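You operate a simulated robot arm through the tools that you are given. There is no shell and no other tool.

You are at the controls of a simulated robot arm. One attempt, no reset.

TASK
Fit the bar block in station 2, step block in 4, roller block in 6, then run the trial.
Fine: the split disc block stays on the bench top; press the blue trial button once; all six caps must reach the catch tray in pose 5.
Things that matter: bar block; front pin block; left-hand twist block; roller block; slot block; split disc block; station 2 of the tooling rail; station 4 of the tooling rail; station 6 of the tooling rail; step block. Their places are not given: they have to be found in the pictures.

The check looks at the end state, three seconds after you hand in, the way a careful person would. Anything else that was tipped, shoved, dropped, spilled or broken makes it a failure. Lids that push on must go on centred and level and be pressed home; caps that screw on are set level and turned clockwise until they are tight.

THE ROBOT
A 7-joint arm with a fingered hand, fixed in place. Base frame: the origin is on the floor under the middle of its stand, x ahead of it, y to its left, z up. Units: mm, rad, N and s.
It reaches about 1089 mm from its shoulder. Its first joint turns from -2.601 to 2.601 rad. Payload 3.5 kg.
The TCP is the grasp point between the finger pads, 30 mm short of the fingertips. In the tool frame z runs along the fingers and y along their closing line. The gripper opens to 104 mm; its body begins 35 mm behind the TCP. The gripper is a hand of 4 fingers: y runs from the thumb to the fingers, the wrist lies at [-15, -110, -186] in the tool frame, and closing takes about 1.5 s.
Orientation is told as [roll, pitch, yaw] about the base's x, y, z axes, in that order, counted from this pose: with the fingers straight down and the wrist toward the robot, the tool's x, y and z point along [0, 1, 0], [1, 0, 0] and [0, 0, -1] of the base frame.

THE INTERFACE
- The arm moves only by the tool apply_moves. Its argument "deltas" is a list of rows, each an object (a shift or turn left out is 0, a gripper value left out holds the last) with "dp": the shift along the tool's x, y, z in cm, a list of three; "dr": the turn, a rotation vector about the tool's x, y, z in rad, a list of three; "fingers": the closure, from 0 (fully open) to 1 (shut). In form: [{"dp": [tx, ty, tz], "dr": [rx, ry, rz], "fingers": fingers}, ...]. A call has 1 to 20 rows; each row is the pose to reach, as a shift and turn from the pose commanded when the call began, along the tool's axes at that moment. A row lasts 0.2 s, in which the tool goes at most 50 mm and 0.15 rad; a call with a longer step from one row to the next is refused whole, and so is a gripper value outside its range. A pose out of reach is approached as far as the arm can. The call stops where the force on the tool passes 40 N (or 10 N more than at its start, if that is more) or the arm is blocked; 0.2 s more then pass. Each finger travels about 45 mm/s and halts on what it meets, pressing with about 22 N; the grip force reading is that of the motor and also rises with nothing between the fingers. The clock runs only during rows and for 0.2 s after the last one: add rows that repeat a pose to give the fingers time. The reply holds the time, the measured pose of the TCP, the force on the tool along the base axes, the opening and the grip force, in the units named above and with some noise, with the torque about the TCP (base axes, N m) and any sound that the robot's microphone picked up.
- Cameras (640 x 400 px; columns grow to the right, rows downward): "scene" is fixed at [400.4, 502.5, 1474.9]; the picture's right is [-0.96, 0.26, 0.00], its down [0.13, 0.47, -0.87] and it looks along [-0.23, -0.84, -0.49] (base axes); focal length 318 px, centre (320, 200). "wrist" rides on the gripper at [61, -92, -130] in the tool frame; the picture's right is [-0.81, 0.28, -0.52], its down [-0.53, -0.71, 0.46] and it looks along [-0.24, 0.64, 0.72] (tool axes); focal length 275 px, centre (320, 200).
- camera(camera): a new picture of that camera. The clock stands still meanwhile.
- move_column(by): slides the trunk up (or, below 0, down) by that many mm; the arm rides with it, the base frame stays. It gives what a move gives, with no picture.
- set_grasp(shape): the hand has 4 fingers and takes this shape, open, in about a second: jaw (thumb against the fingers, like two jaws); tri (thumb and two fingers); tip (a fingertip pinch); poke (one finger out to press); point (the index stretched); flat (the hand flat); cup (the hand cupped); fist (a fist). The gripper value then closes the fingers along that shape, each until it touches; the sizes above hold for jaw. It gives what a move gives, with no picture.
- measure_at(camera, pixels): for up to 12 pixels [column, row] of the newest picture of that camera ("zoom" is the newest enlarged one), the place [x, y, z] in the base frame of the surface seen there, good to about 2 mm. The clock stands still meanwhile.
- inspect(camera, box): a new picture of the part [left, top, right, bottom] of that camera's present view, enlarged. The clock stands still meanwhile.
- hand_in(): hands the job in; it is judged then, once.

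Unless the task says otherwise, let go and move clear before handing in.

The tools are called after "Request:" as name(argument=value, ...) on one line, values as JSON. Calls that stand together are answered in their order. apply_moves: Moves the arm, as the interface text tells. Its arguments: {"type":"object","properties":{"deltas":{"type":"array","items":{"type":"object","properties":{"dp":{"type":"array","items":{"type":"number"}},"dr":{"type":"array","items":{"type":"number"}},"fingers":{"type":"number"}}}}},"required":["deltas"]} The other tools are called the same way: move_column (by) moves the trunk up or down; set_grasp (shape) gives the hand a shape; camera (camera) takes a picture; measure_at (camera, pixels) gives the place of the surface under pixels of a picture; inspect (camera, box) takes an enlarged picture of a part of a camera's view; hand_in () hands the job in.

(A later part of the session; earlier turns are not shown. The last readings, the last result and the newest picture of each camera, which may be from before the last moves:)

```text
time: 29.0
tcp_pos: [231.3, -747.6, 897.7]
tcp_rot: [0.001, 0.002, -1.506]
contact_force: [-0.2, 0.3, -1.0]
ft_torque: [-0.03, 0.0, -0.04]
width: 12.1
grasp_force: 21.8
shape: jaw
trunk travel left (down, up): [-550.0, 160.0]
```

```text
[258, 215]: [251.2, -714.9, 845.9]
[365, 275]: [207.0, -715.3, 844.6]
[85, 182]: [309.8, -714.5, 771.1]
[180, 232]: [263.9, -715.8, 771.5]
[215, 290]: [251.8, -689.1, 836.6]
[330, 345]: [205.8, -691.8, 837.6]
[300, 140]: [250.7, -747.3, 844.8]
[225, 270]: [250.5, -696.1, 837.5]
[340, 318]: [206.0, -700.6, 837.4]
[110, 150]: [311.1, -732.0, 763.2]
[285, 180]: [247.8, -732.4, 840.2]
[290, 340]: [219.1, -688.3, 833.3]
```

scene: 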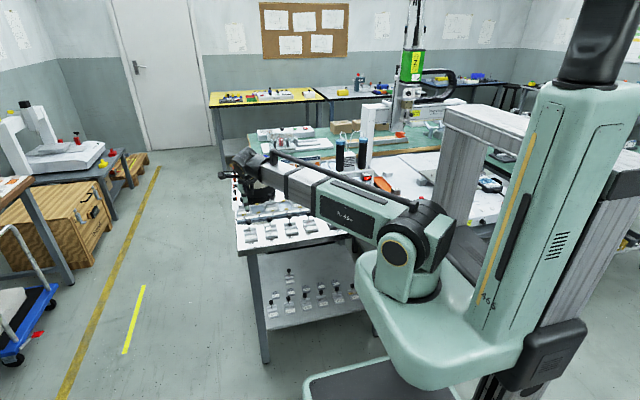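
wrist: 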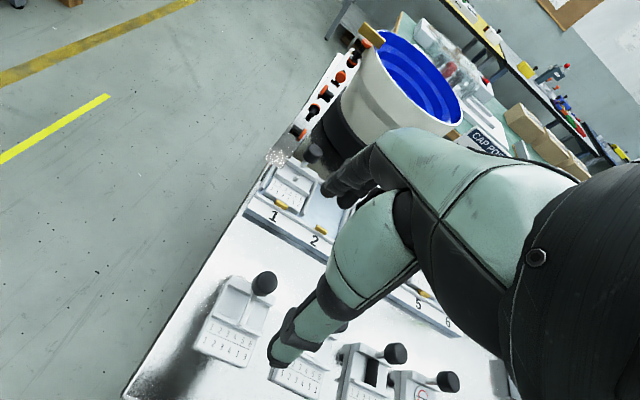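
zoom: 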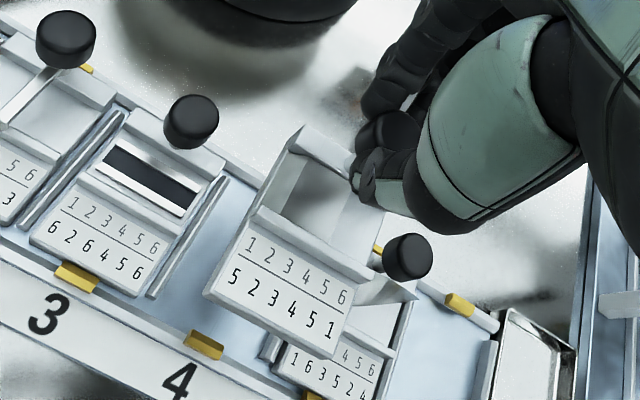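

The wrist view shows the held lip at y≈-715, matching the seated -714.5 to -715.8, with yaw ≈ 0. I'll check x using the scene zoom corners of the held block and station ribs.

Request:
inspect(camera="scene", box=[270, 175, 310, 210])

Request:
measure_at(camera="zoom", pixels=[[179, 130], [305, 115], [193, 165], [318, 150], [205, 215], [333, 198], [208, 228], [333, 212], [38, 320], [158, 300], [176, 330], [328, 305]])

Request:
measure_at(camera="zoom", pixels=[[190, 390], [350, 360], [360, 370], [490, 340], [340, 280], [45, 350], [168, 335], [45, 375], [180, 385], [475, 300], [505, 350], [630, 265]])

```text
11.43 times, centred on (290, 192) of scene
```

zoom: 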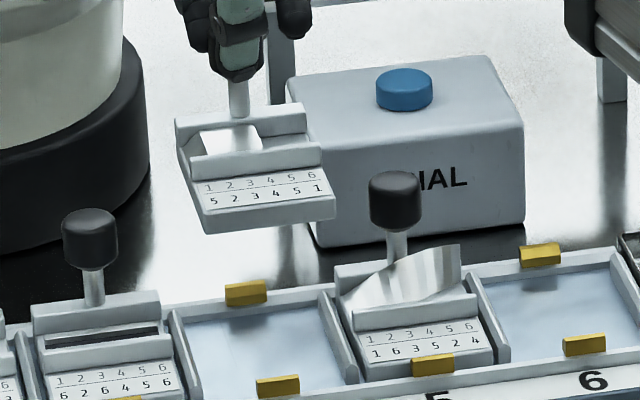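

```text
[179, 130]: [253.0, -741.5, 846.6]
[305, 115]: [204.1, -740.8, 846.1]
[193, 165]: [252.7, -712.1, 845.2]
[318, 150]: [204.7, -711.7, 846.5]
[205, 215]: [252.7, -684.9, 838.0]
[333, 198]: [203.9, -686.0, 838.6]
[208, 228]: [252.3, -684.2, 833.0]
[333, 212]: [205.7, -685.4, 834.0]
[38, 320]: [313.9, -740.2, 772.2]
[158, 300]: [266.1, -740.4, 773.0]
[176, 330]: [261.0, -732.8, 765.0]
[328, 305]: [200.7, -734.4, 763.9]
```

```text
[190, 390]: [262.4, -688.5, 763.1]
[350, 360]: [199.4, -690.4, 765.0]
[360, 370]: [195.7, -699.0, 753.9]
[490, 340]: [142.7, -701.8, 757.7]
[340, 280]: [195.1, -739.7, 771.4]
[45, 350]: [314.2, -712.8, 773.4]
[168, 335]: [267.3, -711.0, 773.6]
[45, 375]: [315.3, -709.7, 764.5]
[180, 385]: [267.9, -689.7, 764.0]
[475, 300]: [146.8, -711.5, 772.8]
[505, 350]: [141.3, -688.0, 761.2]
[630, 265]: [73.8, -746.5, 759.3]
```

The held block is centred at x≈228.6 against the pocket centre of 230.3, and y matches to within a millimetre. I'll shift +1.6 mm in x and lower to about 12 mm above seating.

Request:
apply_moves(deltas=[{"dp": [0.16, 0, 1.5], "fingers": 1.0}, {"dp": [0.16, 0, 3.0], "fingers": 1.0}, {"dp": [0.16, 0, 4.5], "fingers": 1.0}, {"dp": [0.16, 0, 5.6], "fingers": 1.0}, {"dp": [0.16, 0, 6.1], "fingers": 1.0}, {"dp": [0.16, 0, 6.1], "fingers": 1.0}])

Request:
inspect(camera="scene", box=[265, 180, 305, 215])

Request:
inspect(camera="wrist", box=[220, 200, 360, 390])

```text
time: 30.4
tcp_pos: [233.9, -746.4, 836.0]
tcp_rot: [0.001, 0.001, -1.505]
contact_force: [-0.6, -0.3, -0.8]
ft_torque: [-0.04, -0.02, 0.0]
width: 12.6
grasp_force: 21.8
shape: jaw
trunk travel left (down, up): [-550.0, 160.0]
```

```text
11.43 times, centred on (285, 198) of scene
```

zoom: 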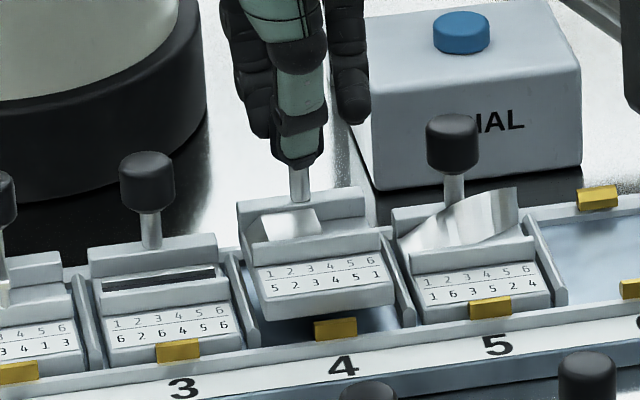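

```text
2.11 times, centred on (290, 295) of wrist
```

zoom: 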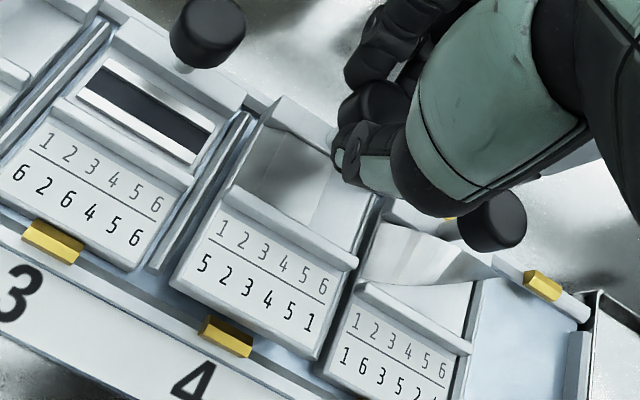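

The block is poised just above pocket 4. I'll verify x and y margins before lowering.

Request:
measure_at(camera="zoom", pixels=[[232, 195], [352, 262], [60, 108], [188, 178], [180, 285], [310, 350], [360, 290], [465, 345], [165, 265], [245, 125], [330, 355], [150, 265]])

Request:
inspect(camera="scene", box=[265, 180, 305, 215])

Request:
measure_at(camera="zoom", pixels=[[243, 215], [364, 200], [253, 248], [378, 233], [266, 310], [394, 295], [95, 262], [215, 247], [103, 293], [226, 275], [230, 270], [395, 260]])

```text
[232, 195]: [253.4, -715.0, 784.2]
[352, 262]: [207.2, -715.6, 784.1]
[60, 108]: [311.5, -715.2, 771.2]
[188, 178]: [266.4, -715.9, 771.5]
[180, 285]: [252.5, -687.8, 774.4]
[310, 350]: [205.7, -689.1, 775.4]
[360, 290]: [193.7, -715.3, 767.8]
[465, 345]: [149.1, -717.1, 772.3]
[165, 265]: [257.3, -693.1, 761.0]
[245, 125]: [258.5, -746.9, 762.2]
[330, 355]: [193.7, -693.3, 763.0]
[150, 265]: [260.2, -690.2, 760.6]
```

```text
11.43 times, centred on (285, 198) of scene
```

zoom: 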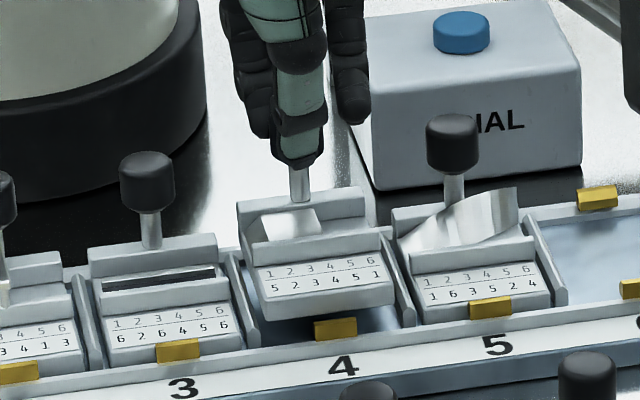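

```text
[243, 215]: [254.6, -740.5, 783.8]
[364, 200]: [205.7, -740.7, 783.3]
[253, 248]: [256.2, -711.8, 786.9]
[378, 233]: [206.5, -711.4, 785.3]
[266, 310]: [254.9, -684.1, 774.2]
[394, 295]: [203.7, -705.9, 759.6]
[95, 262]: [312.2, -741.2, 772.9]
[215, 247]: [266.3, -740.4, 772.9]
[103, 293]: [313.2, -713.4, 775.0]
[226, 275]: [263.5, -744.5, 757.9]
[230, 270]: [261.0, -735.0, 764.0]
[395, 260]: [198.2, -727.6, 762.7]
```

The block is centred at x≈230.2 with its lip at y≈-715.3, matching its neighbours, and 12.7 mm above seating. I'll lower and press it.

Request:
apply_moves(deltas=[{"dp": [0, 0, 0.4], "fingers": 1.0}, {"dp": [0, 0, 0.8], "fingers": 1.0}, {"dp": [0, 0, 1.1], "fingers": 1.0}, {"dp": [0, 0, 1.3], "fingers": 1.0}, {"dp": [0, 0, 1.45], "fingers": 1.0}, {"dp": [0, 0, 1.6], "fingers": 1.0}])

Request:
inspect(camera="scene", box=[265, 180, 305, 215])

Request:
inspect(camera="wrist", box=[220, 200, 360, 390])

```text
time: 31.8
tcp_pos: [233.9, -745.5, 822.8]
tcp_rot: [0.001, -0.003, -1.507]
contact_force: [0.7, -1.3, 18.4]
ft_torque: [-0.08, -0.01, 0.0]
width: 13.4
grasp_force: 21.8
shape: jaw
trunk travel left (down, up): [-550.0, 160.0]
```

```text
11.43 times, centred on (285, 198) of scene
```

zoom: 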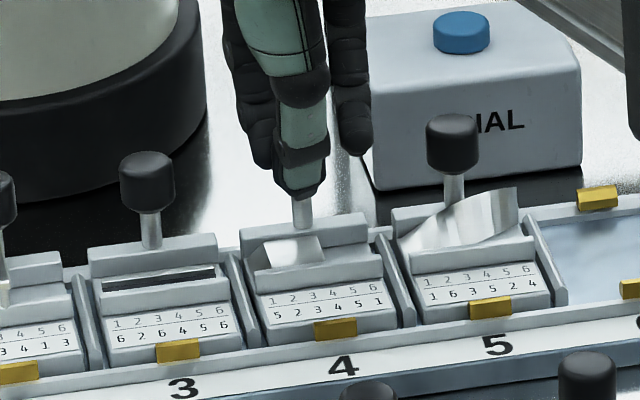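

```text
2.11 times, centred on (290, 295) of wrist
```

zoom: 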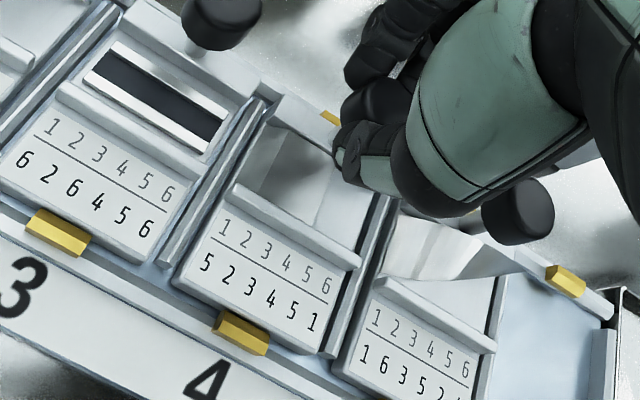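

The block sits in pocket 4 level with its neighbours with 18 N under it. I'll press a little harder, then relieve, open partway and rise.

Request:
apply_moves(deltas=[{"dp": [0, 0, 0.1], "fingers": 1.0}, {"dp": [0, 0, 0.2], "fingers": 1.0}, {"dp": [0, 0, 0.3], "fingers": 1.0}, {"dp": [0, 0, 0.3], "fingers": 1.0}])

Request:
apply_moves(deltas=[{"dp": [0, 0, -0.35], "fingers": 1.0}, {"dp": [0, 0, -0.35], "fingers": 0.85}, {"dp": [0, 0, -0.35], "fingers": 0.7}, {"dp": [0, 0, -0.35], "fingers": 0.55}, {"dp": [0, 0, -0.35], "fingers": 0.45}, {"dp": [0, 0, -0.35], "fingers": 0.45}, {"dp": [0, 0, -0.35], "fingers": 0.45}, {"dp": [0, 0, -2.0], "fingers": 0.45}, {"dp": [0, 0, -5.0], "fingers": 0.45}, {"dp": [0, 0, -8.0], "fingers": 0.45}, {"dp": [0, 0, -8.0], "fingers": 0.45}])

Request:
inspect(camera="scene", box=[255, 180, 305, 215])

Request:
inspect(camera="wrist", box=[200, 160, 380, 390])

```text
time: 32.8
tcp_pos: [233.1, -744.0, 820.3]
tcp_rot: [0.002, -0.006, -1.507]
contact_force: [1.0, -1.2, 37.6]
ft_torque: [-0.2, 0.02, 0.0]
width: 15.5
grasp_force: 22.6
shape: jaw
trunk travel left (down, up): [-550.0, 160.0]
```

```text
time: 35.2
tcp_pos: [232.9, -745.9, 897.6]
tcp_rot: [0.0, 0.0, -1.506]
contact_force: [0.9, 0.9, 0.4]
ft_torque: [0.02, 0.01, -0.01]
width: 56.7
grasp_force: 0.2
shape: jaw
trunk travel left (down, up): [-550.0, 160.0]
```

```text
11.43 times, centred on (280, 198) of scene
```

zoom: 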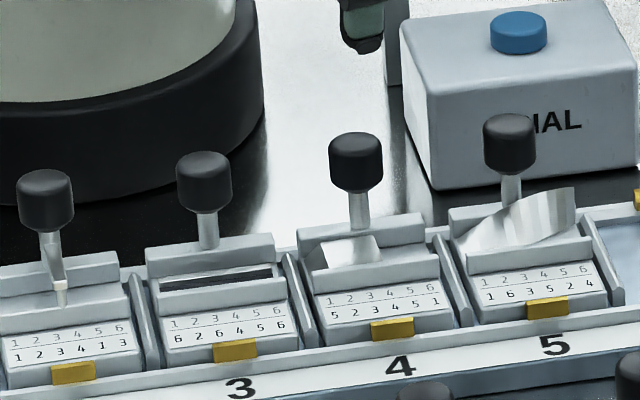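

```text
1.74 times, centred on (290, 275) of wrist
```

zoom: 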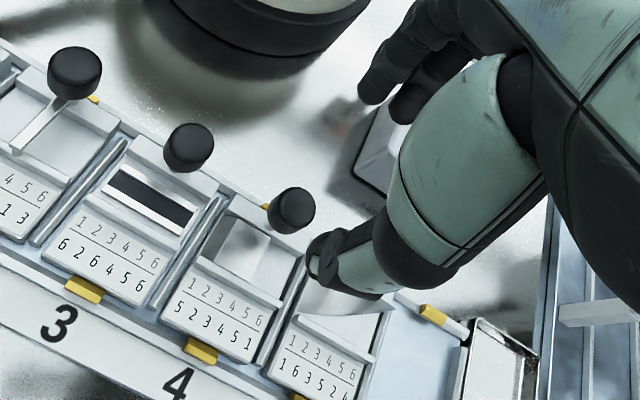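

Both blocks in 2 and 4 look seated and straight. Next I'll move above the roller block's knob near (236,-577.5) with the yaw back at -1.571.

Request:
apply_moves(deltas=[{"dp": [0.28, -3.4, 0], "dr": [0, 0, 0.01], "fingers": 0.4}, {"dp": [0.56, -6.8, 0], "dr": [0, 0, 0.02], "fingers": 0.4}, {"dp": [0.84, -10.2, 0], "dr": [0, 0, 0.04], "fingers": 0.4}, {"dp": [1.12, -13.6, 0], "dr": [0, 0, 0.055], "fingers": 0.4}, {"dp": [1.4, -16.78, 0], "dr": [0, 0, 0.065], "fingers": 0.4}, {"dp": [1.4, -16.78, 0], "dr": [0, 0, 0.065], "fingers": 0.4}])

Request:
inspect(camera="wrist", box=[200, 180, 360, 390])

Request:
inspect(camera="scene", box=[270, 200, 320, 240])

```text
time: 36.6
tcp_pos: [237.7, -577.8, 897.7]
tcp_rot: [0.0, 0.0, -1.572]
contact_force: [0.5, 0.9, -0.8]
ft_torque: [0.02, 0.01, 0.0]
width: 62.0
grasp_force: 0.1
shape: jaw
trunk travel left (down, up): [-550.0, 160.0]
```

```text
1.90 times, centred on (280, 285) of wrist
```

zoom: 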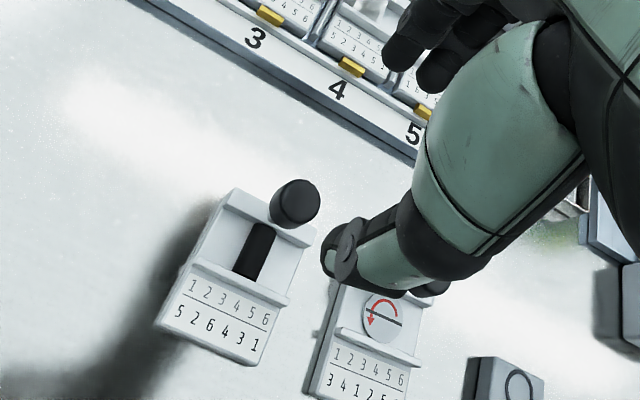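

```text
10.00 times, centred on (295, 220) of scene
```

zoom: 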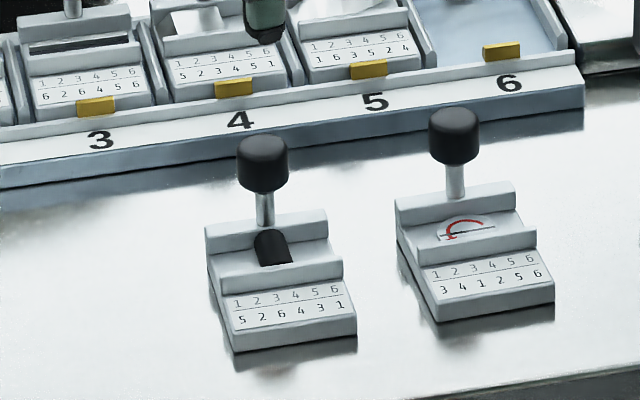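

Request:
measure_at(camera="zoom", pixels=[[262, 140], [262, 155], [242, 155], [284, 155], [215, 272], [338, 255], [212, 240], [325, 225], [235, 335], [352, 322], [225, 300], [345, 285]])

Request:
inspect(camera="wrist", box=[200, 180, 360, 390])

Request:
measure_at(camera="zoom", pixels=[[300, 198], [280, 195], [313, 205], [195, 262], [285, 300], [168, 318], [255, 355], [235, 195], [270, 255], [258, 230], [300, 205], [240, 270]])

```text
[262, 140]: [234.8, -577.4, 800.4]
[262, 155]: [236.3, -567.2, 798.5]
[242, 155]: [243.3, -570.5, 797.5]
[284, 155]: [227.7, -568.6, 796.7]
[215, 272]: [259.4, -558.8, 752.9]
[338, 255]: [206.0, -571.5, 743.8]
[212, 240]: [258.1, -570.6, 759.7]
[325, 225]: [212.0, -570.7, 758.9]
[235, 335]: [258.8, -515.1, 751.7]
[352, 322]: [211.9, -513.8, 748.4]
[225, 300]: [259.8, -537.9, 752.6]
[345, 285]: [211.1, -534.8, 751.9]
```

```text
1.90 times, centred on (280, 285) of wrist
```

zoom: 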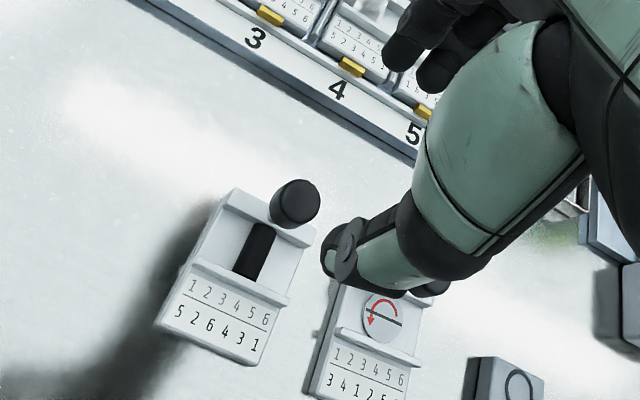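

```text
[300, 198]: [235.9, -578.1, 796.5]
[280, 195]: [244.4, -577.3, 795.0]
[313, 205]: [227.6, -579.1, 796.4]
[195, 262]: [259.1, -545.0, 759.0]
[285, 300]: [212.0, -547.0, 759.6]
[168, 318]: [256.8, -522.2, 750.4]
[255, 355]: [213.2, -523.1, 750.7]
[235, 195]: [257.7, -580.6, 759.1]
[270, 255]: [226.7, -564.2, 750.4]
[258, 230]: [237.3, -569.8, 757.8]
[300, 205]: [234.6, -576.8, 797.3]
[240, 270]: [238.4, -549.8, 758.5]
```

The roller block is at x 212–259 with its knob at about (235.7,-577.7). I'll shift x by -1.5 mm and descend to z≈812.

Request:
apply_moves(deltas=[{"dp": [-0.15, 0, 3.0], "fingers": 0.4}, {"dp": [-0.15, 0, 6.0], "fingers": 0.4}, {"dp": [-0.15, 0, 8.0], "fingers": 0.4}, {"dp": [-0.15, 0, 8.5], "fingers": 0.4}, {"dp": [-0.15, 0, 8.5], "fingers": 0.4}])

Request:
inspect(camera="wrist", box=[220, 200, 360, 390])

Request:
inspect(camera="scene", box=[260, 190, 320, 245])

```text
time: 37.8
tcp_pos: [235.1, -578.0, 811.9]
tcp_rot: [0.0, 0.001, -1.571]
contact_force: [0.1, 0.3, 0.3]
ft_torque: [-0.03, 0.03, 0.01]
width: 62.0
grasp_force: 0.1
shape: jaw
trunk travel left (down, up): [-550.0, 160.0]
```

```text
2.11 times, centred on (290, 295) of wrist
```

zoom: 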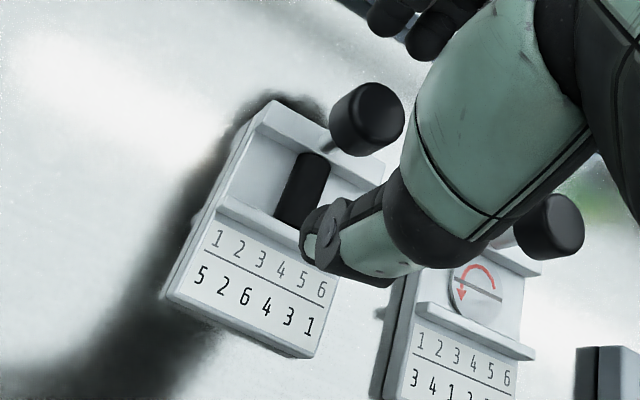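

```text
7.27 times, centred on (290, 218) of scene
```

zoom: 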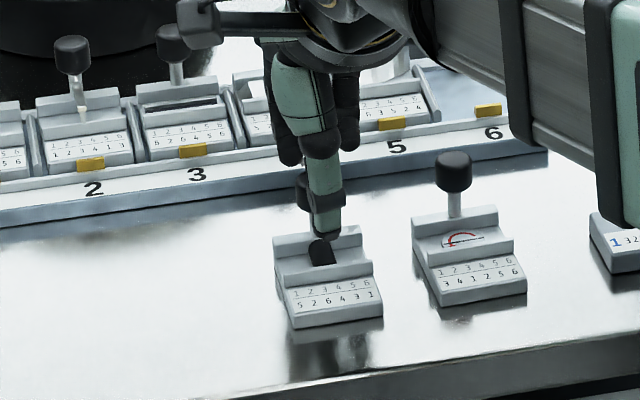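

The knob is between thumb and fingers; relative to the last grip it sits about 1 mm more to +x, so I'll nudge +0.8 mm and close.

Request:
apply_moves(deltas=[{"dp": [0.08, 0, 0], "fingers": 0.5}, {"dp": [0.08, 0, 0], "fingers": 0.6}, {"dp": [0.08, 0, 0], "fingers": 0.7}, {"dp": [0.08, 0, 0], "fingers": 0.8}, {"dp": [0.08, 0, 0], "fingers": 0.9}, {"dp": [0.08, 0, 0], "fingers": 1.0}, {"dp": [0.08, 0, 0], "fingers": 1.0}, {"dp": [0.08, 0, 0], "fingers": 1.0}, {"dp": [0.08, 0, 0], "fingers": 1.0}])

Request:
inspect(camera="wrist", box=[220, 200, 360, 390])

Request:
inspect(camera="scene", box=[260, 190, 320, 245])

```text
time: 39.8
tcp_pos: [235.9, -577.6, 811.8]
tcp_rot: [0.0, 0.001, -1.569]
contact_force: [0.4, 0.3, -0.4]
ft_torque: [0.01, 0.01, 0.02]
width: 11.8
grasp_force: 22.2
shape: jaw
trunk travel left (down, up): [-550.0, 160.0]
```

```text
2.11 times, centred on (290, 295) of wrist
```

zoom: 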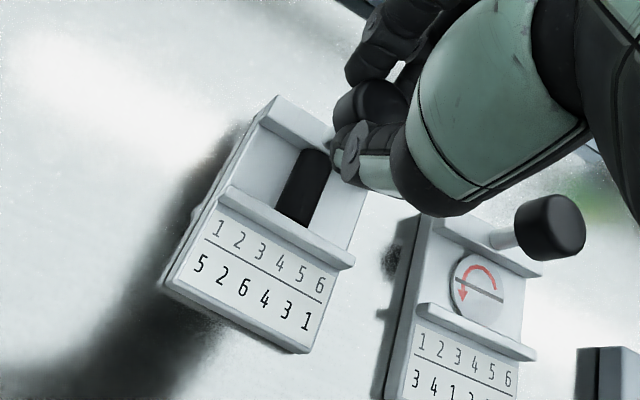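

```text
7.27 times, centred on (290, 218) of scene
```

zoom: 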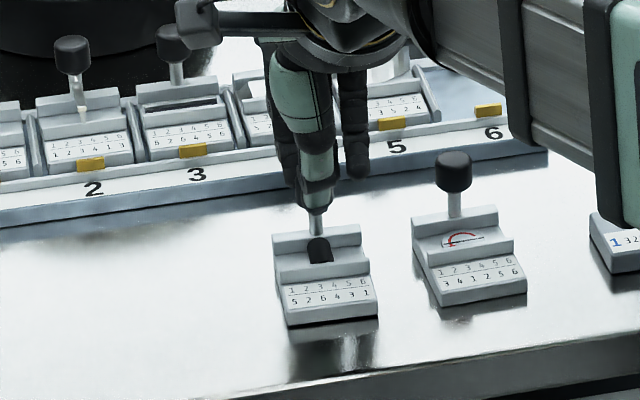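

The roller block's knob is held at 22 N. I'll lift straight up 85 mm and measure its pose.

Request:
apply_moves(deltas=[{"dp": [0, 0, -0.5], "fingers": 1.0}, {"dp": [0, 0, -1.5], "fingers": 1.0}, {"dp": [0, 0, -3.0], "fingers": 1.0}, {"dp": [0, 0, -5.0], "fingers": 1.0}, {"dp": [0, 0, -7.0], "fingers": 1.0}, {"dp": [0, 0, -8.5], "fingers": 1.0}, {"dp": [0, 0, -8.5], "fingers": 1.0}])

Request:
inspect(camera="scene", box=[280, 190, 310, 220])

Request:
inspect(camera="wrist", box=[220, 200, 340, 370])

```text
time: 41.4
tcp_pos: [236.1, -577.8, 896.7]
tcp_rot: [0.0, 0.0, -1.571]
contact_force: [0.1, 0.4, -1.1]
ft_torque: [-0.03, 0.0, 0.01]
width: 12.0
grasp_force: 22.3
shape: jaw
trunk travel left (down, up): [-550.0, 160.0]
```

```text
13.33 times, centred on (295, 205) of scene
```

zoom: 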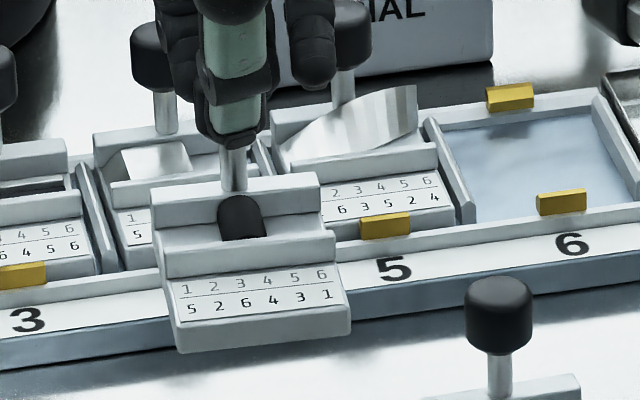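

```text
2.35 times, centred on (280, 285) of wrist
```

zoom: 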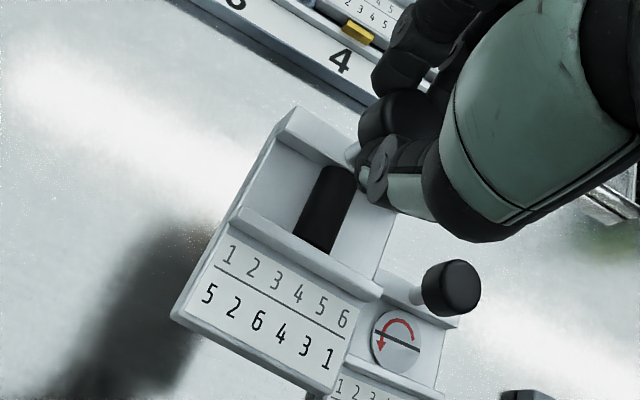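

Request:
measure_at(camera="zoom", pixels=[[235, 215], [370, 288], [182, 310], [322, 385], [290, 115], [222, 245], [355, 318], [210, 285], [340, 355], [250, 225], [345, 278], [265, 150]])

Request:
inspect(camera="scene", box=[280, 190, 310, 220])

Request:
measure_at(camera="zoom", pixels=[[155, 210], [318, 190], [165, 260], [333, 243], [178, 330], [347, 310], [182, 345], [348, 327], [172, 285], [340, 265], [175, 315], [345, 295]])

```text
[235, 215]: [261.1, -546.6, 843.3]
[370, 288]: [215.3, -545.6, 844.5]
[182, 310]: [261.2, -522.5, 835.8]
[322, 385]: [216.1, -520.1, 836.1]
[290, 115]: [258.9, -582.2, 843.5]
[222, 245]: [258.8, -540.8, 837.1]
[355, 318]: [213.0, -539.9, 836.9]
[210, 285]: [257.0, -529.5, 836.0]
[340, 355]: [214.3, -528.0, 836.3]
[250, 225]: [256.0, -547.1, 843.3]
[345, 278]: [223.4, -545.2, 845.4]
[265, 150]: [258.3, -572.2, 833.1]
```

```text
13.33 times, centred on (295, 205) of scene
```

zoom: 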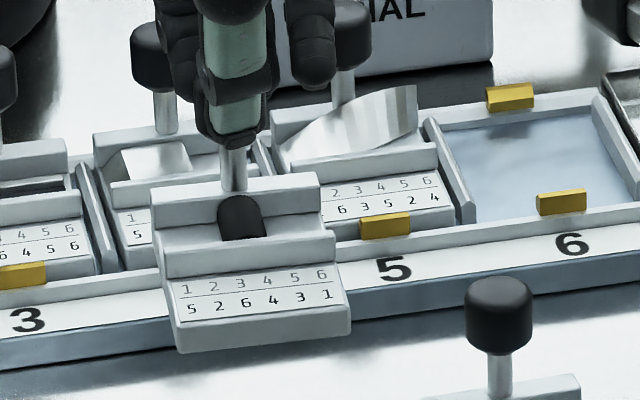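

```text
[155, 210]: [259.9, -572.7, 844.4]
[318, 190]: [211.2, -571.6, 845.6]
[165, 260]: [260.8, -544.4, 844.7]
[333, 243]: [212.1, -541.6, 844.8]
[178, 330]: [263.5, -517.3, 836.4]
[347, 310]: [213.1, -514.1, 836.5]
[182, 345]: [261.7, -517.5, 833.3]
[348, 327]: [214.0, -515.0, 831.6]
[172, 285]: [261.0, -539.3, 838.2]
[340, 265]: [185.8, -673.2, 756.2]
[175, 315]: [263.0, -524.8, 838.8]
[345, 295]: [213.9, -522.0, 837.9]
```

The roller block hangs level with yaw about -0.046 rad. I'll correct the yaw while carrying it along -x by 125 mm, about 27 mm above the split disc's knob, and check the arm before moving in y.

Request:
apply_moves(deltas=[{"dp": [-2.5, 0.5, 0], "dr": [0, 0, -0.02], "fingers": 1.0}, {"dp": [-6.0, 1.5, 0], "dr": [0, 0, -0.035], "fingers": 1.0}, {"dp": [-9.5, 2.5, 0], "dr": [0, 0, -0.046], "fingers": 1.0}, {"dp": [-12.0, 3.5, 0], "dr": [0, 0, -0.046], "fingers": 1.0}, {"dp": [-12.51, 4.5, 0], "dr": [0, 0, -0.046], "fingers": 1.0}, {"dp": [-12.51, 4.5, 0], "dr": [0, 0, -0.046], "fingers": 1.0}])

Request:
camera(camera="scene")

Request:
camera(camera="wrist")

```text
time: 42.8
tcp_pos: [111.4, -623.8, 897.1]
tcp_rot: [-0.001, 0.0, -1.525]
contact_force: [0.9, -0.2, -1.6]
ft_torque: [-0.05, 0.0, 0.0]
width: 12.1
grasp_force: 21.4
shape: jaw
trunk travel left (down, up): [-550.0, 160.0]
```

```text
taken
```

scene: 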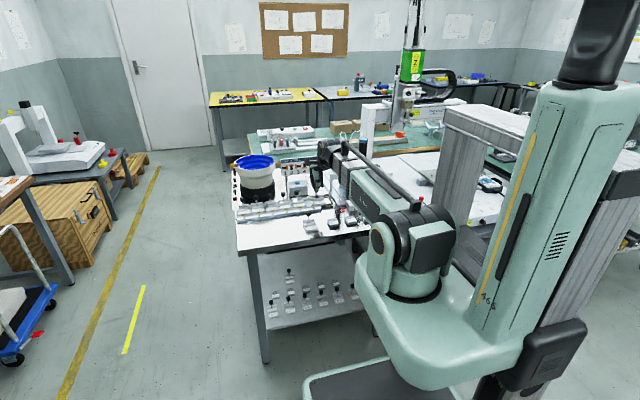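

```text
taken
```

wrist: 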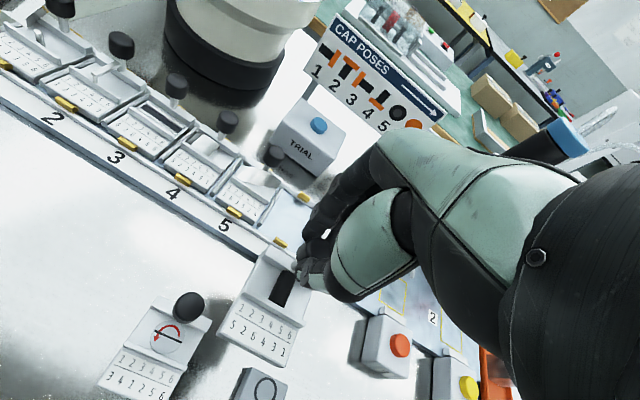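

The block is clear over the bench near (270,300) of the wrist view, with station 6 and the sign beyond. I'll move it 123 mm in -y to above station 6.

Request:
apply_moves(deltas=[{"dp": [-0.18, 3.5, 0], "fingers": 1.0}, {"dp": [-0.36, 7.0, 0], "fingers": 1.0}, {"dp": [-0.5, 10.5, 0], "fingers": 1.0}, {"dp": [-0.61, 12.29, 0], "fingers": 1.0}, {"dp": [-0.61, 12.29, 0], "fingers": 1.0}])

Request:
inspect(camera="scene", box=[290, 170, 340, 210])

Request:
inspect(camera="wrist", box=[200, 180, 360, 390])

```text
time: 44.0
tcp_pos: [110.1, -746.6, 896.9]
tcp_rot: [0.0, 0.001, -1.524]
contact_force: [0.5, -0.1, -0.9]
ft_torque: [0.0, 0.01, 0.02]
width: 11.8
grasp_force: 22.0
shape: jaw
trunk travel left (down, up): [-550.0, 160.0]
```

```text
10.00 times, centred on (315, 190) of scene
```

zoom: 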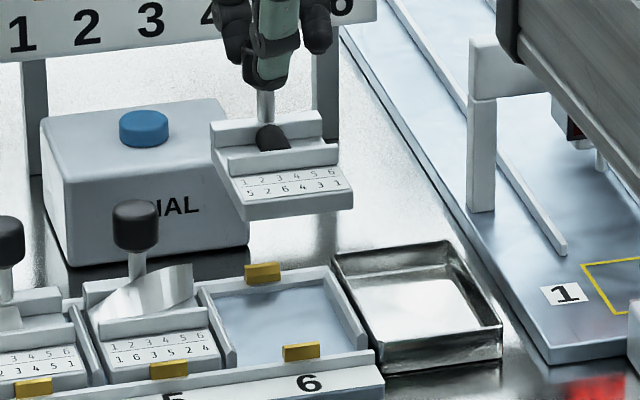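

```text
1.90 times, centred on (280, 285) of wrist
```

zoom: 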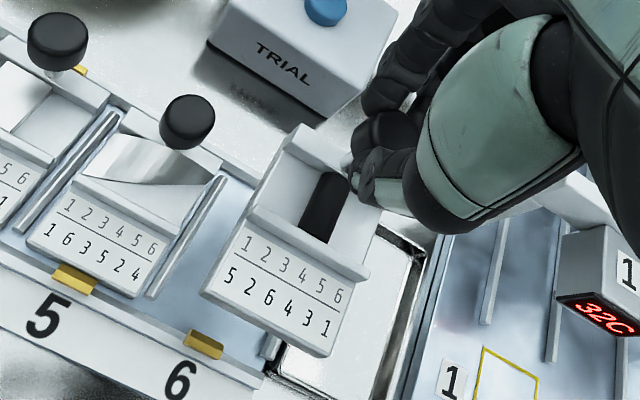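

The roller block is above station 6 between knob 5 and the catch tray. I'll measure its pose against block 5 and the ribs.

Request:
measure_at(camera="zoom", pixels=[[252, 212], [362, 275], [75, 178], [178, 232], [210, 290], [325, 348], [295, 138], [225, 265], [335, 318], [162, 285], [225, 180], [345, 262]])

Request:
inspect(camera="scene", box=[295, 175, 335, 210])

Request:
measure_at(camera="zoom", pixels=[[188, 138], [310, 125], [200, 170], [328, 152], [223, 220], [343, 208], [228, 237], [343, 222], [45, 330], [160, 305], [175, 315], [340, 280]])

```text
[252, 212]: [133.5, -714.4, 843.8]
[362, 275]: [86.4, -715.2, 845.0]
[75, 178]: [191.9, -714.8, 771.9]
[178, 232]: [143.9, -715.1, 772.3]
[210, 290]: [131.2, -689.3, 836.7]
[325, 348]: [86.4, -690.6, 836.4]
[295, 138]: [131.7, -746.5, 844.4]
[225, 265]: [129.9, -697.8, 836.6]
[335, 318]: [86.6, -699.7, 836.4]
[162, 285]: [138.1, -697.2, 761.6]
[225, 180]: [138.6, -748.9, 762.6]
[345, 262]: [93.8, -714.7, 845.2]
```

```text
11.43 times, centred on (315, 192) of scene
```

zoom: 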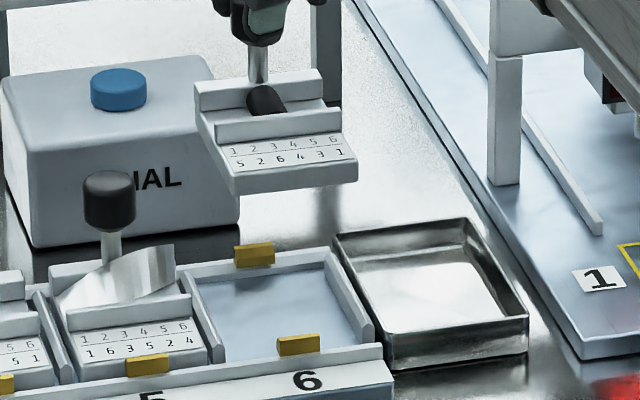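

```text
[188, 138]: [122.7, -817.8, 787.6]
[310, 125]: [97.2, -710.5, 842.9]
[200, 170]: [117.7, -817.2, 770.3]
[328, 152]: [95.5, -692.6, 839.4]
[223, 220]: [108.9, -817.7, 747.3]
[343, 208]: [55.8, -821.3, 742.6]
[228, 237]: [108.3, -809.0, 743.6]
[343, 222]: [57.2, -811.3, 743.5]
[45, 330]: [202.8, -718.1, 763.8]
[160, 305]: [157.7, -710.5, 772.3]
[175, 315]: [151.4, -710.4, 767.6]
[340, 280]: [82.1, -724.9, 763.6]
```

I'll re-pick the scene pixels on the held block and ribs properly.

Request:
measure_at(camera="zoom", pixels=[[200, 103], [320, 90], [219, 137], [338, 123], [232, 173], [352, 158], [238, 190], [354, 173], [68, 326], [187, 308], [78, 365], [205, 348]])

Request:
measure_at(camera="zoom", pixels=[[190, 290], [205, 320], [330, 265], [350, 300], [215, 350], [365, 325], [35, 300], [50, 335], [200, 330], [345, 290], [300, 345], [255, 250]])

```text
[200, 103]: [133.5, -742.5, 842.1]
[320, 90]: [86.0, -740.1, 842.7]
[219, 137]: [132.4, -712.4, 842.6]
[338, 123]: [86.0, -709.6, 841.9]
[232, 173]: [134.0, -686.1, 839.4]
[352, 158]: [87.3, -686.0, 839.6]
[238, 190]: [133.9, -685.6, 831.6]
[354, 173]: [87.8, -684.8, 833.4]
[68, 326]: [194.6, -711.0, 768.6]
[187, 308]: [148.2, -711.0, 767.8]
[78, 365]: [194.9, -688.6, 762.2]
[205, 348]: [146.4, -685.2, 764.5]
```

```text
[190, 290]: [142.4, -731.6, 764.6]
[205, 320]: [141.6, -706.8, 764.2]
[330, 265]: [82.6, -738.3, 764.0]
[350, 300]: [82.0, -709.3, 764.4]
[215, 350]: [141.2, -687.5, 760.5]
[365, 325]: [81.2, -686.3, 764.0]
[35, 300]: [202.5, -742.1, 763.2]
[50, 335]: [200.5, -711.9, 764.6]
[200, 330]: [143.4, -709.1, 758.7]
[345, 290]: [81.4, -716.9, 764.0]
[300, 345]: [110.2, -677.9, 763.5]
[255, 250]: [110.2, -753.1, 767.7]
```

The held block is centred at x≈110.1 against a pocket centre of about 111, with y aligned. I'll shift +0.9 mm and lower to about 12 mm above seating.

Request:
apply_moves(deltas=[{"dp": [0.09, 0, 1.5], "fingers": 1.0}, {"dp": [0.09, 0, 3.0], "fingers": 1.0}, {"dp": [0.09, 0, 4.5], "fingers": 1.0}, {"dp": [0.09, 0, 5.6], "fingers": 1.0}, {"dp": [0.09, 0, 6.0], "fingers": 1.0}, {"dp": [0.09, 0, 6.0], "fingers": 1.0}])

Request:
inspect(camera="wrist", box=[220, 200, 360, 390])

Request:
inspect(camera="scene", box=[290, 175, 330, 210])

```text
time: 45.4
tcp_pos: [110.5, -746.1, 835.5]
tcp_rot: [0.0, -0.002, -1.525]
contact_force: [0.0, -0.5, -1.8]
ft_torque: [-0.05, 0.01, -0.02]
width: 12.2
grasp_force: 22.1
shape: jaw
trunk travel left (down, up): [-550.0, 160.0]
```

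```text
2.11 times, centred on (290, 295) of wrist
```

zoom: 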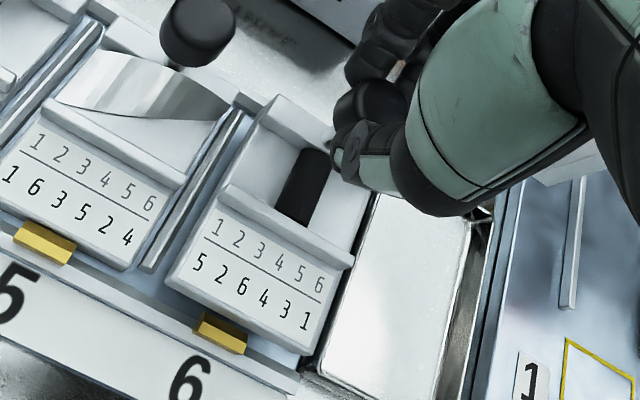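

```text
11.43 times, centred on (310, 192) of scene
```

zoom: 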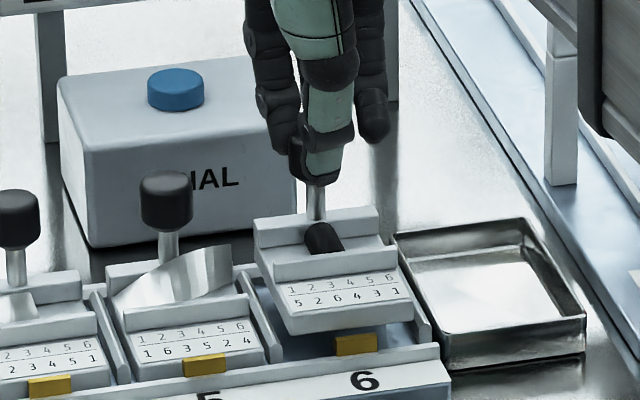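

The block is just above pocket 6; I'll verify margins once more.

Request:
measure_at(camera="zoom", pixels=[[260, 232], [378, 222], [275, 270], [396, 255], [288, 325], [412, 308], [115, 310], [240, 292], [250, 300], [405, 275], [270, 330], [425, 335]])

Request:
inspect(camera="wrist", box=[220, 200, 360, 390])

Request:
measure_at(camera="zoom", pixels=[[228, 192], [345, 258], [52, 108], [180, 178], [178, 280], [305, 348], [150, 260], [240, 120], [155, 268], [235, 105], [380, 200], [320, 345]])

```text
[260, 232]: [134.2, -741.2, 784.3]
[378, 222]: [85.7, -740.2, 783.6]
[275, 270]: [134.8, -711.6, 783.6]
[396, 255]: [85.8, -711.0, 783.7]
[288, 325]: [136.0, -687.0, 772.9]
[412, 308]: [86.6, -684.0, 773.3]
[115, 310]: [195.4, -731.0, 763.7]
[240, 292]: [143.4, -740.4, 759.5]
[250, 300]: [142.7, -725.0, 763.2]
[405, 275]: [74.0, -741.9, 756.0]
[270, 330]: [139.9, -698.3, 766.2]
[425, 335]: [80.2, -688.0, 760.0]
```

```text
2.11 times, centred on (290, 295) of wrist
```

zoom: 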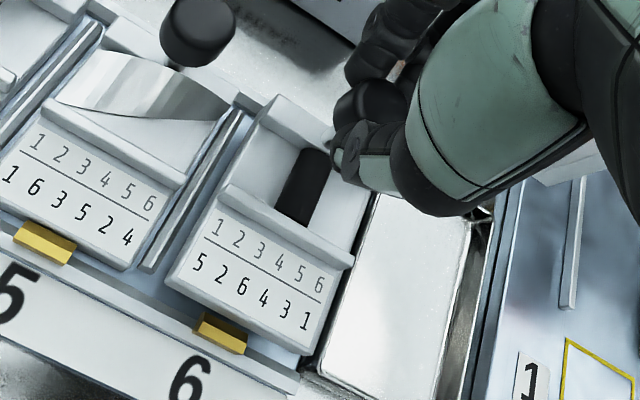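

```text
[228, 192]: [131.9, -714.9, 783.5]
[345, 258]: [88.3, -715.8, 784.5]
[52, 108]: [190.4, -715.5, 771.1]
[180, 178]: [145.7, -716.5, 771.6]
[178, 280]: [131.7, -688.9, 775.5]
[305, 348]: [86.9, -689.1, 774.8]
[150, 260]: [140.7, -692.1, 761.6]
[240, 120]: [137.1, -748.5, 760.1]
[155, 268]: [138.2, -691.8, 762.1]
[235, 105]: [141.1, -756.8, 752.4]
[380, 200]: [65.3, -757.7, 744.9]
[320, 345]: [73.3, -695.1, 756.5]
```

The block is centred at x≈110.1, y matches, and it's 12.6 mm above seating. I'll lower and press it home.

Request:
apply_moves(deltas=[{"dp": [0, 0, 0.4], "fingers": 1.0}, {"dp": [0, 0, 0.8], "fingers": 1.0}, {"dp": [0, 0, 1.1], "fingers": 1.0}, {"dp": [0, 0, 1.3], "fingers": 1.0}, {"dp": [0, 0, 1.45], "fingers": 1.0}, {"dp": [0, 0, 1.6], "fingers": 1.0}])

Request:
inspect(camera="wrist", box=[220, 200, 360, 390])

Request:
inspect(camera="scene", box=[290, 175, 330, 210])

```text
time: 46.8
tcp_pos: [112.5, -744.2, 822.9]
tcp_rot: [0.0, -0.003, -1.524]
contact_force: [-0.1, -2.9, 17.2]
ft_torque: [-0.12, -0.01, -0.02]
width: 13.1
grasp_force: 21.8
shape: jaw
trunk travel left (down, up): [-550.0, 160.0]
```

```text
2.11 times, centred on (290, 295) of wrist
```

zoom: 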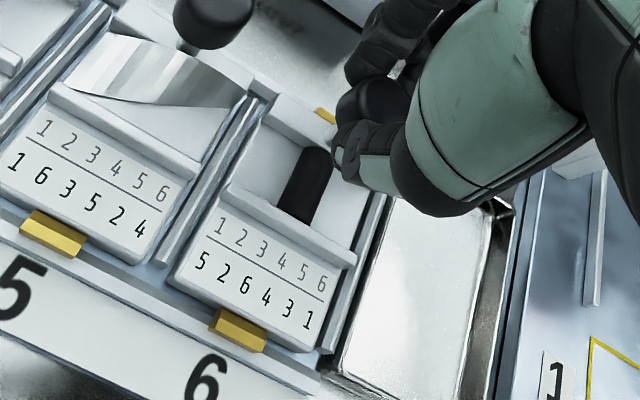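

```text
11.43 times, centred on (310, 192) of scene
```

zoom: 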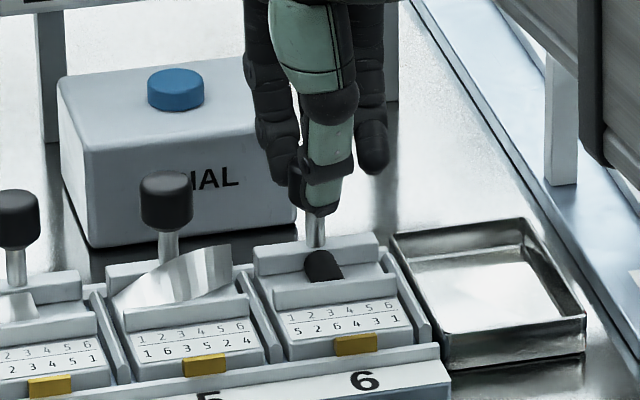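

The roller block sits in pocket 6 level with block 5, at 17 N. I'll press once more, then relieve, open partway and rise.

Request:
apply_moves(deltas=[{"dp": [0, 0, 0.1], "fingers": 1.0}, {"dp": [0, 0, 0.2], "fingers": 1.0}, {"dp": [0, 0, 0.3], "fingers": 1.0}, {"dp": [0, 0, 0.3], "fingers": 1.0}])

Request:
apply_moves(deltas=[{"dp": [0, 0, -0.35], "fingers": 1.0}, {"dp": [0, 0, -0.35], "fingers": 0.85}, {"dp": [0, 0, -0.35], "fingers": 0.7}, {"dp": [0, 0, -0.35], "fingers": 0.55}, {"dp": [0, 0, -0.35], "fingers": 0.45}, {"dp": [0, 0, -0.35], "fingers": 0.45}, {"dp": [0, 0, -0.35], "fingers": 0.45}, {"dp": [0, 0, -2.0], "fingers": 0.45}, {"dp": [0, 0, -5.0], "fingers": 0.45}, {"dp": [0, 0, -8.0], "fingers": 0.45}, {"dp": [0, 0, -8.0], "fingers": 0.45}])

Request:
inspect(camera="scene", box=[285, 170, 335, 210])

Request:
camera(camera="wrist")

```text
time: 47.8
tcp_pos: [110.5, -745.3, 822.2]
tcp_rot: [0.001, -0.005, -1.526]
contact_force: [0.7, -2.4, 37.8]
ft_torque: [-0.19, 0.0, 0.05]
width: 14.6
grasp_force: 22.3
shape: jaw
trunk travel left (down, up): [-550.0, 160.0]
```

```text
time: 50.2
tcp_pos: [110.0, -746.3, 898.7]
tcp_rot: [0.0, 0.0, -1.524]
contact_force: [0.7, -0.3, 0.1]
ft_torque: [0.0, -0.02, 0.0]
width: 56.8
grasp_force: 0.0
shape: jaw
trunk travel left (down, up): [-550.0, 160.0]
```

```text
10.00 times, centred on (310, 190) of scene
```

zoom: 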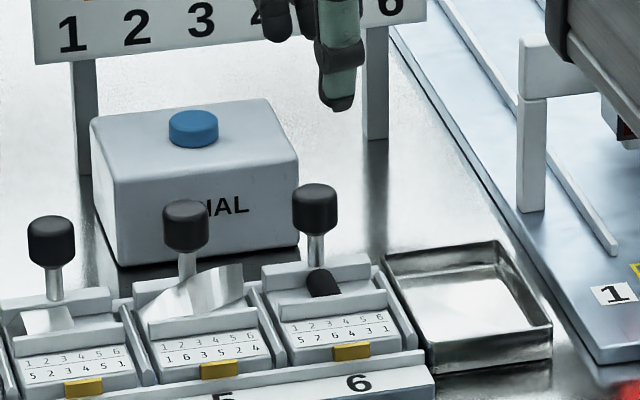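

```text
taken
```

wrist: 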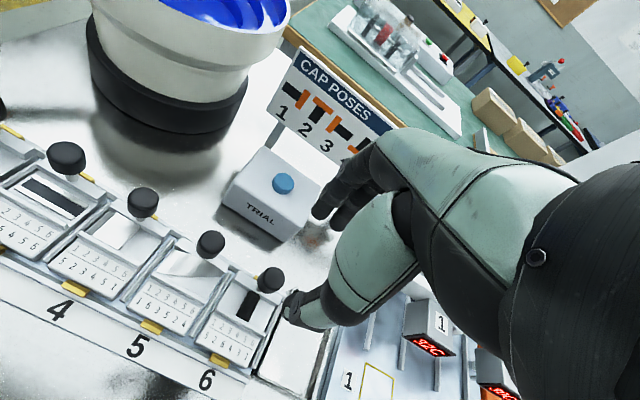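

All three blocks look seated in the wrist view, with knobs in line. Before pressing, I'll check seating heights of all stations and measure the button and sign positions.

Request:
inspect(camera="wrist", box=[0, 110, 300, 380])

Request:
inspect(camera="scene", box=[235, 175, 335, 225])

Request:
measure_at(camera="wrist", pixels=[[283, 183], [275, 180], [292, 185], [240, 190], [320, 180], [295, 145], [370, 130], [280, 165], [300, 240], [400, 130], [340, 150], [268, 275]])

```text
1.48 times, centred on (150, 245) of wrist
```

zoom: 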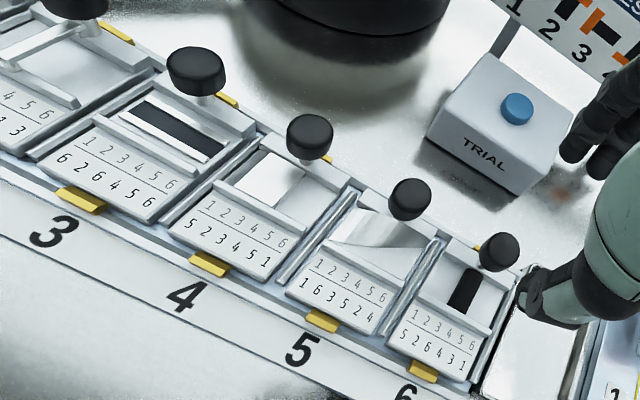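

```text
6.40 times, centred on (285, 200) of scene
```

zoom: 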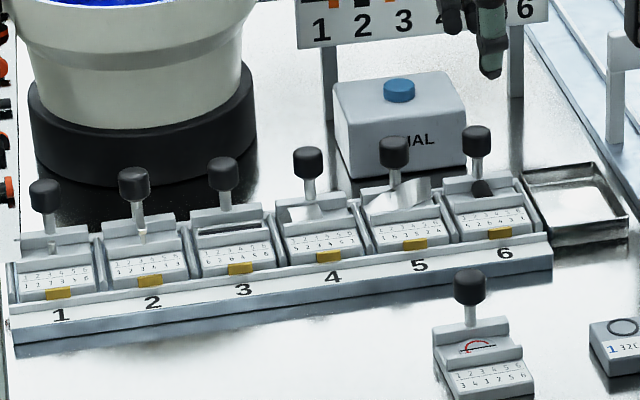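

```text
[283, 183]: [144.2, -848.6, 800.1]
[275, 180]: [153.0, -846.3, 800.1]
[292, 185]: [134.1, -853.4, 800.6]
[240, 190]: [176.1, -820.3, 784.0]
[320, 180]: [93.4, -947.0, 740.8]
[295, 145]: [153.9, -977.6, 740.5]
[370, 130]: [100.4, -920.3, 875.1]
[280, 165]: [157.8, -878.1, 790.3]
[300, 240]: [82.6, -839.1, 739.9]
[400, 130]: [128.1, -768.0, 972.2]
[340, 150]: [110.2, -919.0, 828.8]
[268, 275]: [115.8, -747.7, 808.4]
```

The button's top centre is about (144.5,-848.5,800.5) and the sign stands behind it at y≈-920 (z about 810–900). I'll rise, move over open space, and take the poke shape to see where the fingertip is.

Request:
apply_moves(deltas=[{"dp": [0.5, -1.0, -2.0], "fingers": 0.45}, {"dp": [1.5, -3.0, -4.5], "fingers": 0.45}, {"dp": [3.5, -4.6, -6.5], "fingers": 0.45}, {"dp": [3.5, -4.6, -6.5], "fingers": 0.45}])

Request:
set_grasp(shape="poke")

Request:
camera(camera="wrist")

Request:
inspect(camera="scene", box=[260, 120, 360, 210])

```text
time: 51.2
tcp_pos: [144.2, -697.7, 964.6]
tcp_rot: [-0.001, 0.002, -1.525]
contact_force: [0.1, -0.7, -0.9]
ft_torque: [-0.02, -0.03, 0.0]
width: 56.7
grasp_force: 0.1
shape: jaw
trunk travel left (down, up): [-550.0, 160.0]
```

```text
time: 52.1
tcp_pos: [144.3, -697.4, 962.8]
tcp_rot: [0.0, 0.0, -1.526]
contact_force: [0.5, -0.2, -0.9]
ft_torque: [-0.05, 0.0, 0.02]
width: 0.0
grasp_force: 0.0
shape: poke
trunk travel left (down, up): [-550.0, 160.0]
```

```text
taken
```

wrist: 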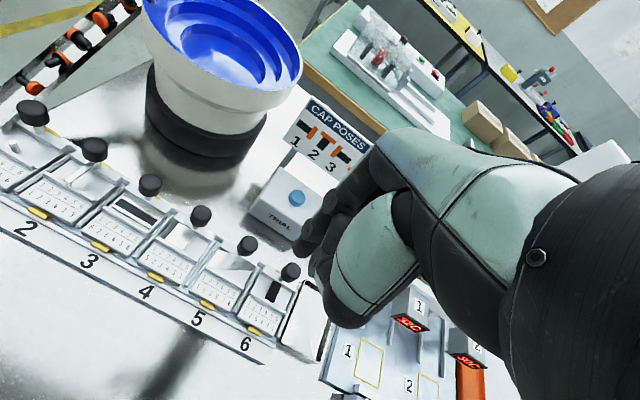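

```text
4.44 times, centred on (310, 165) of scene
```

zoom: 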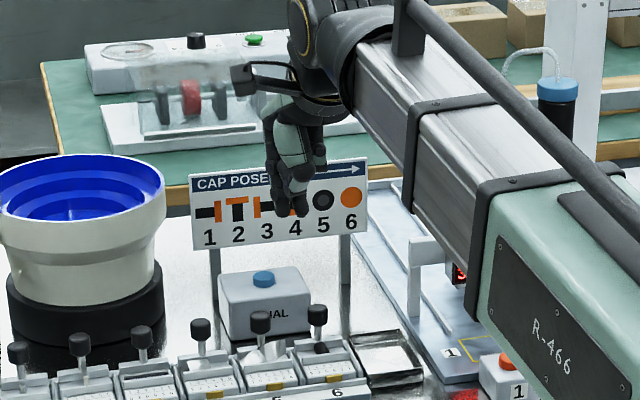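

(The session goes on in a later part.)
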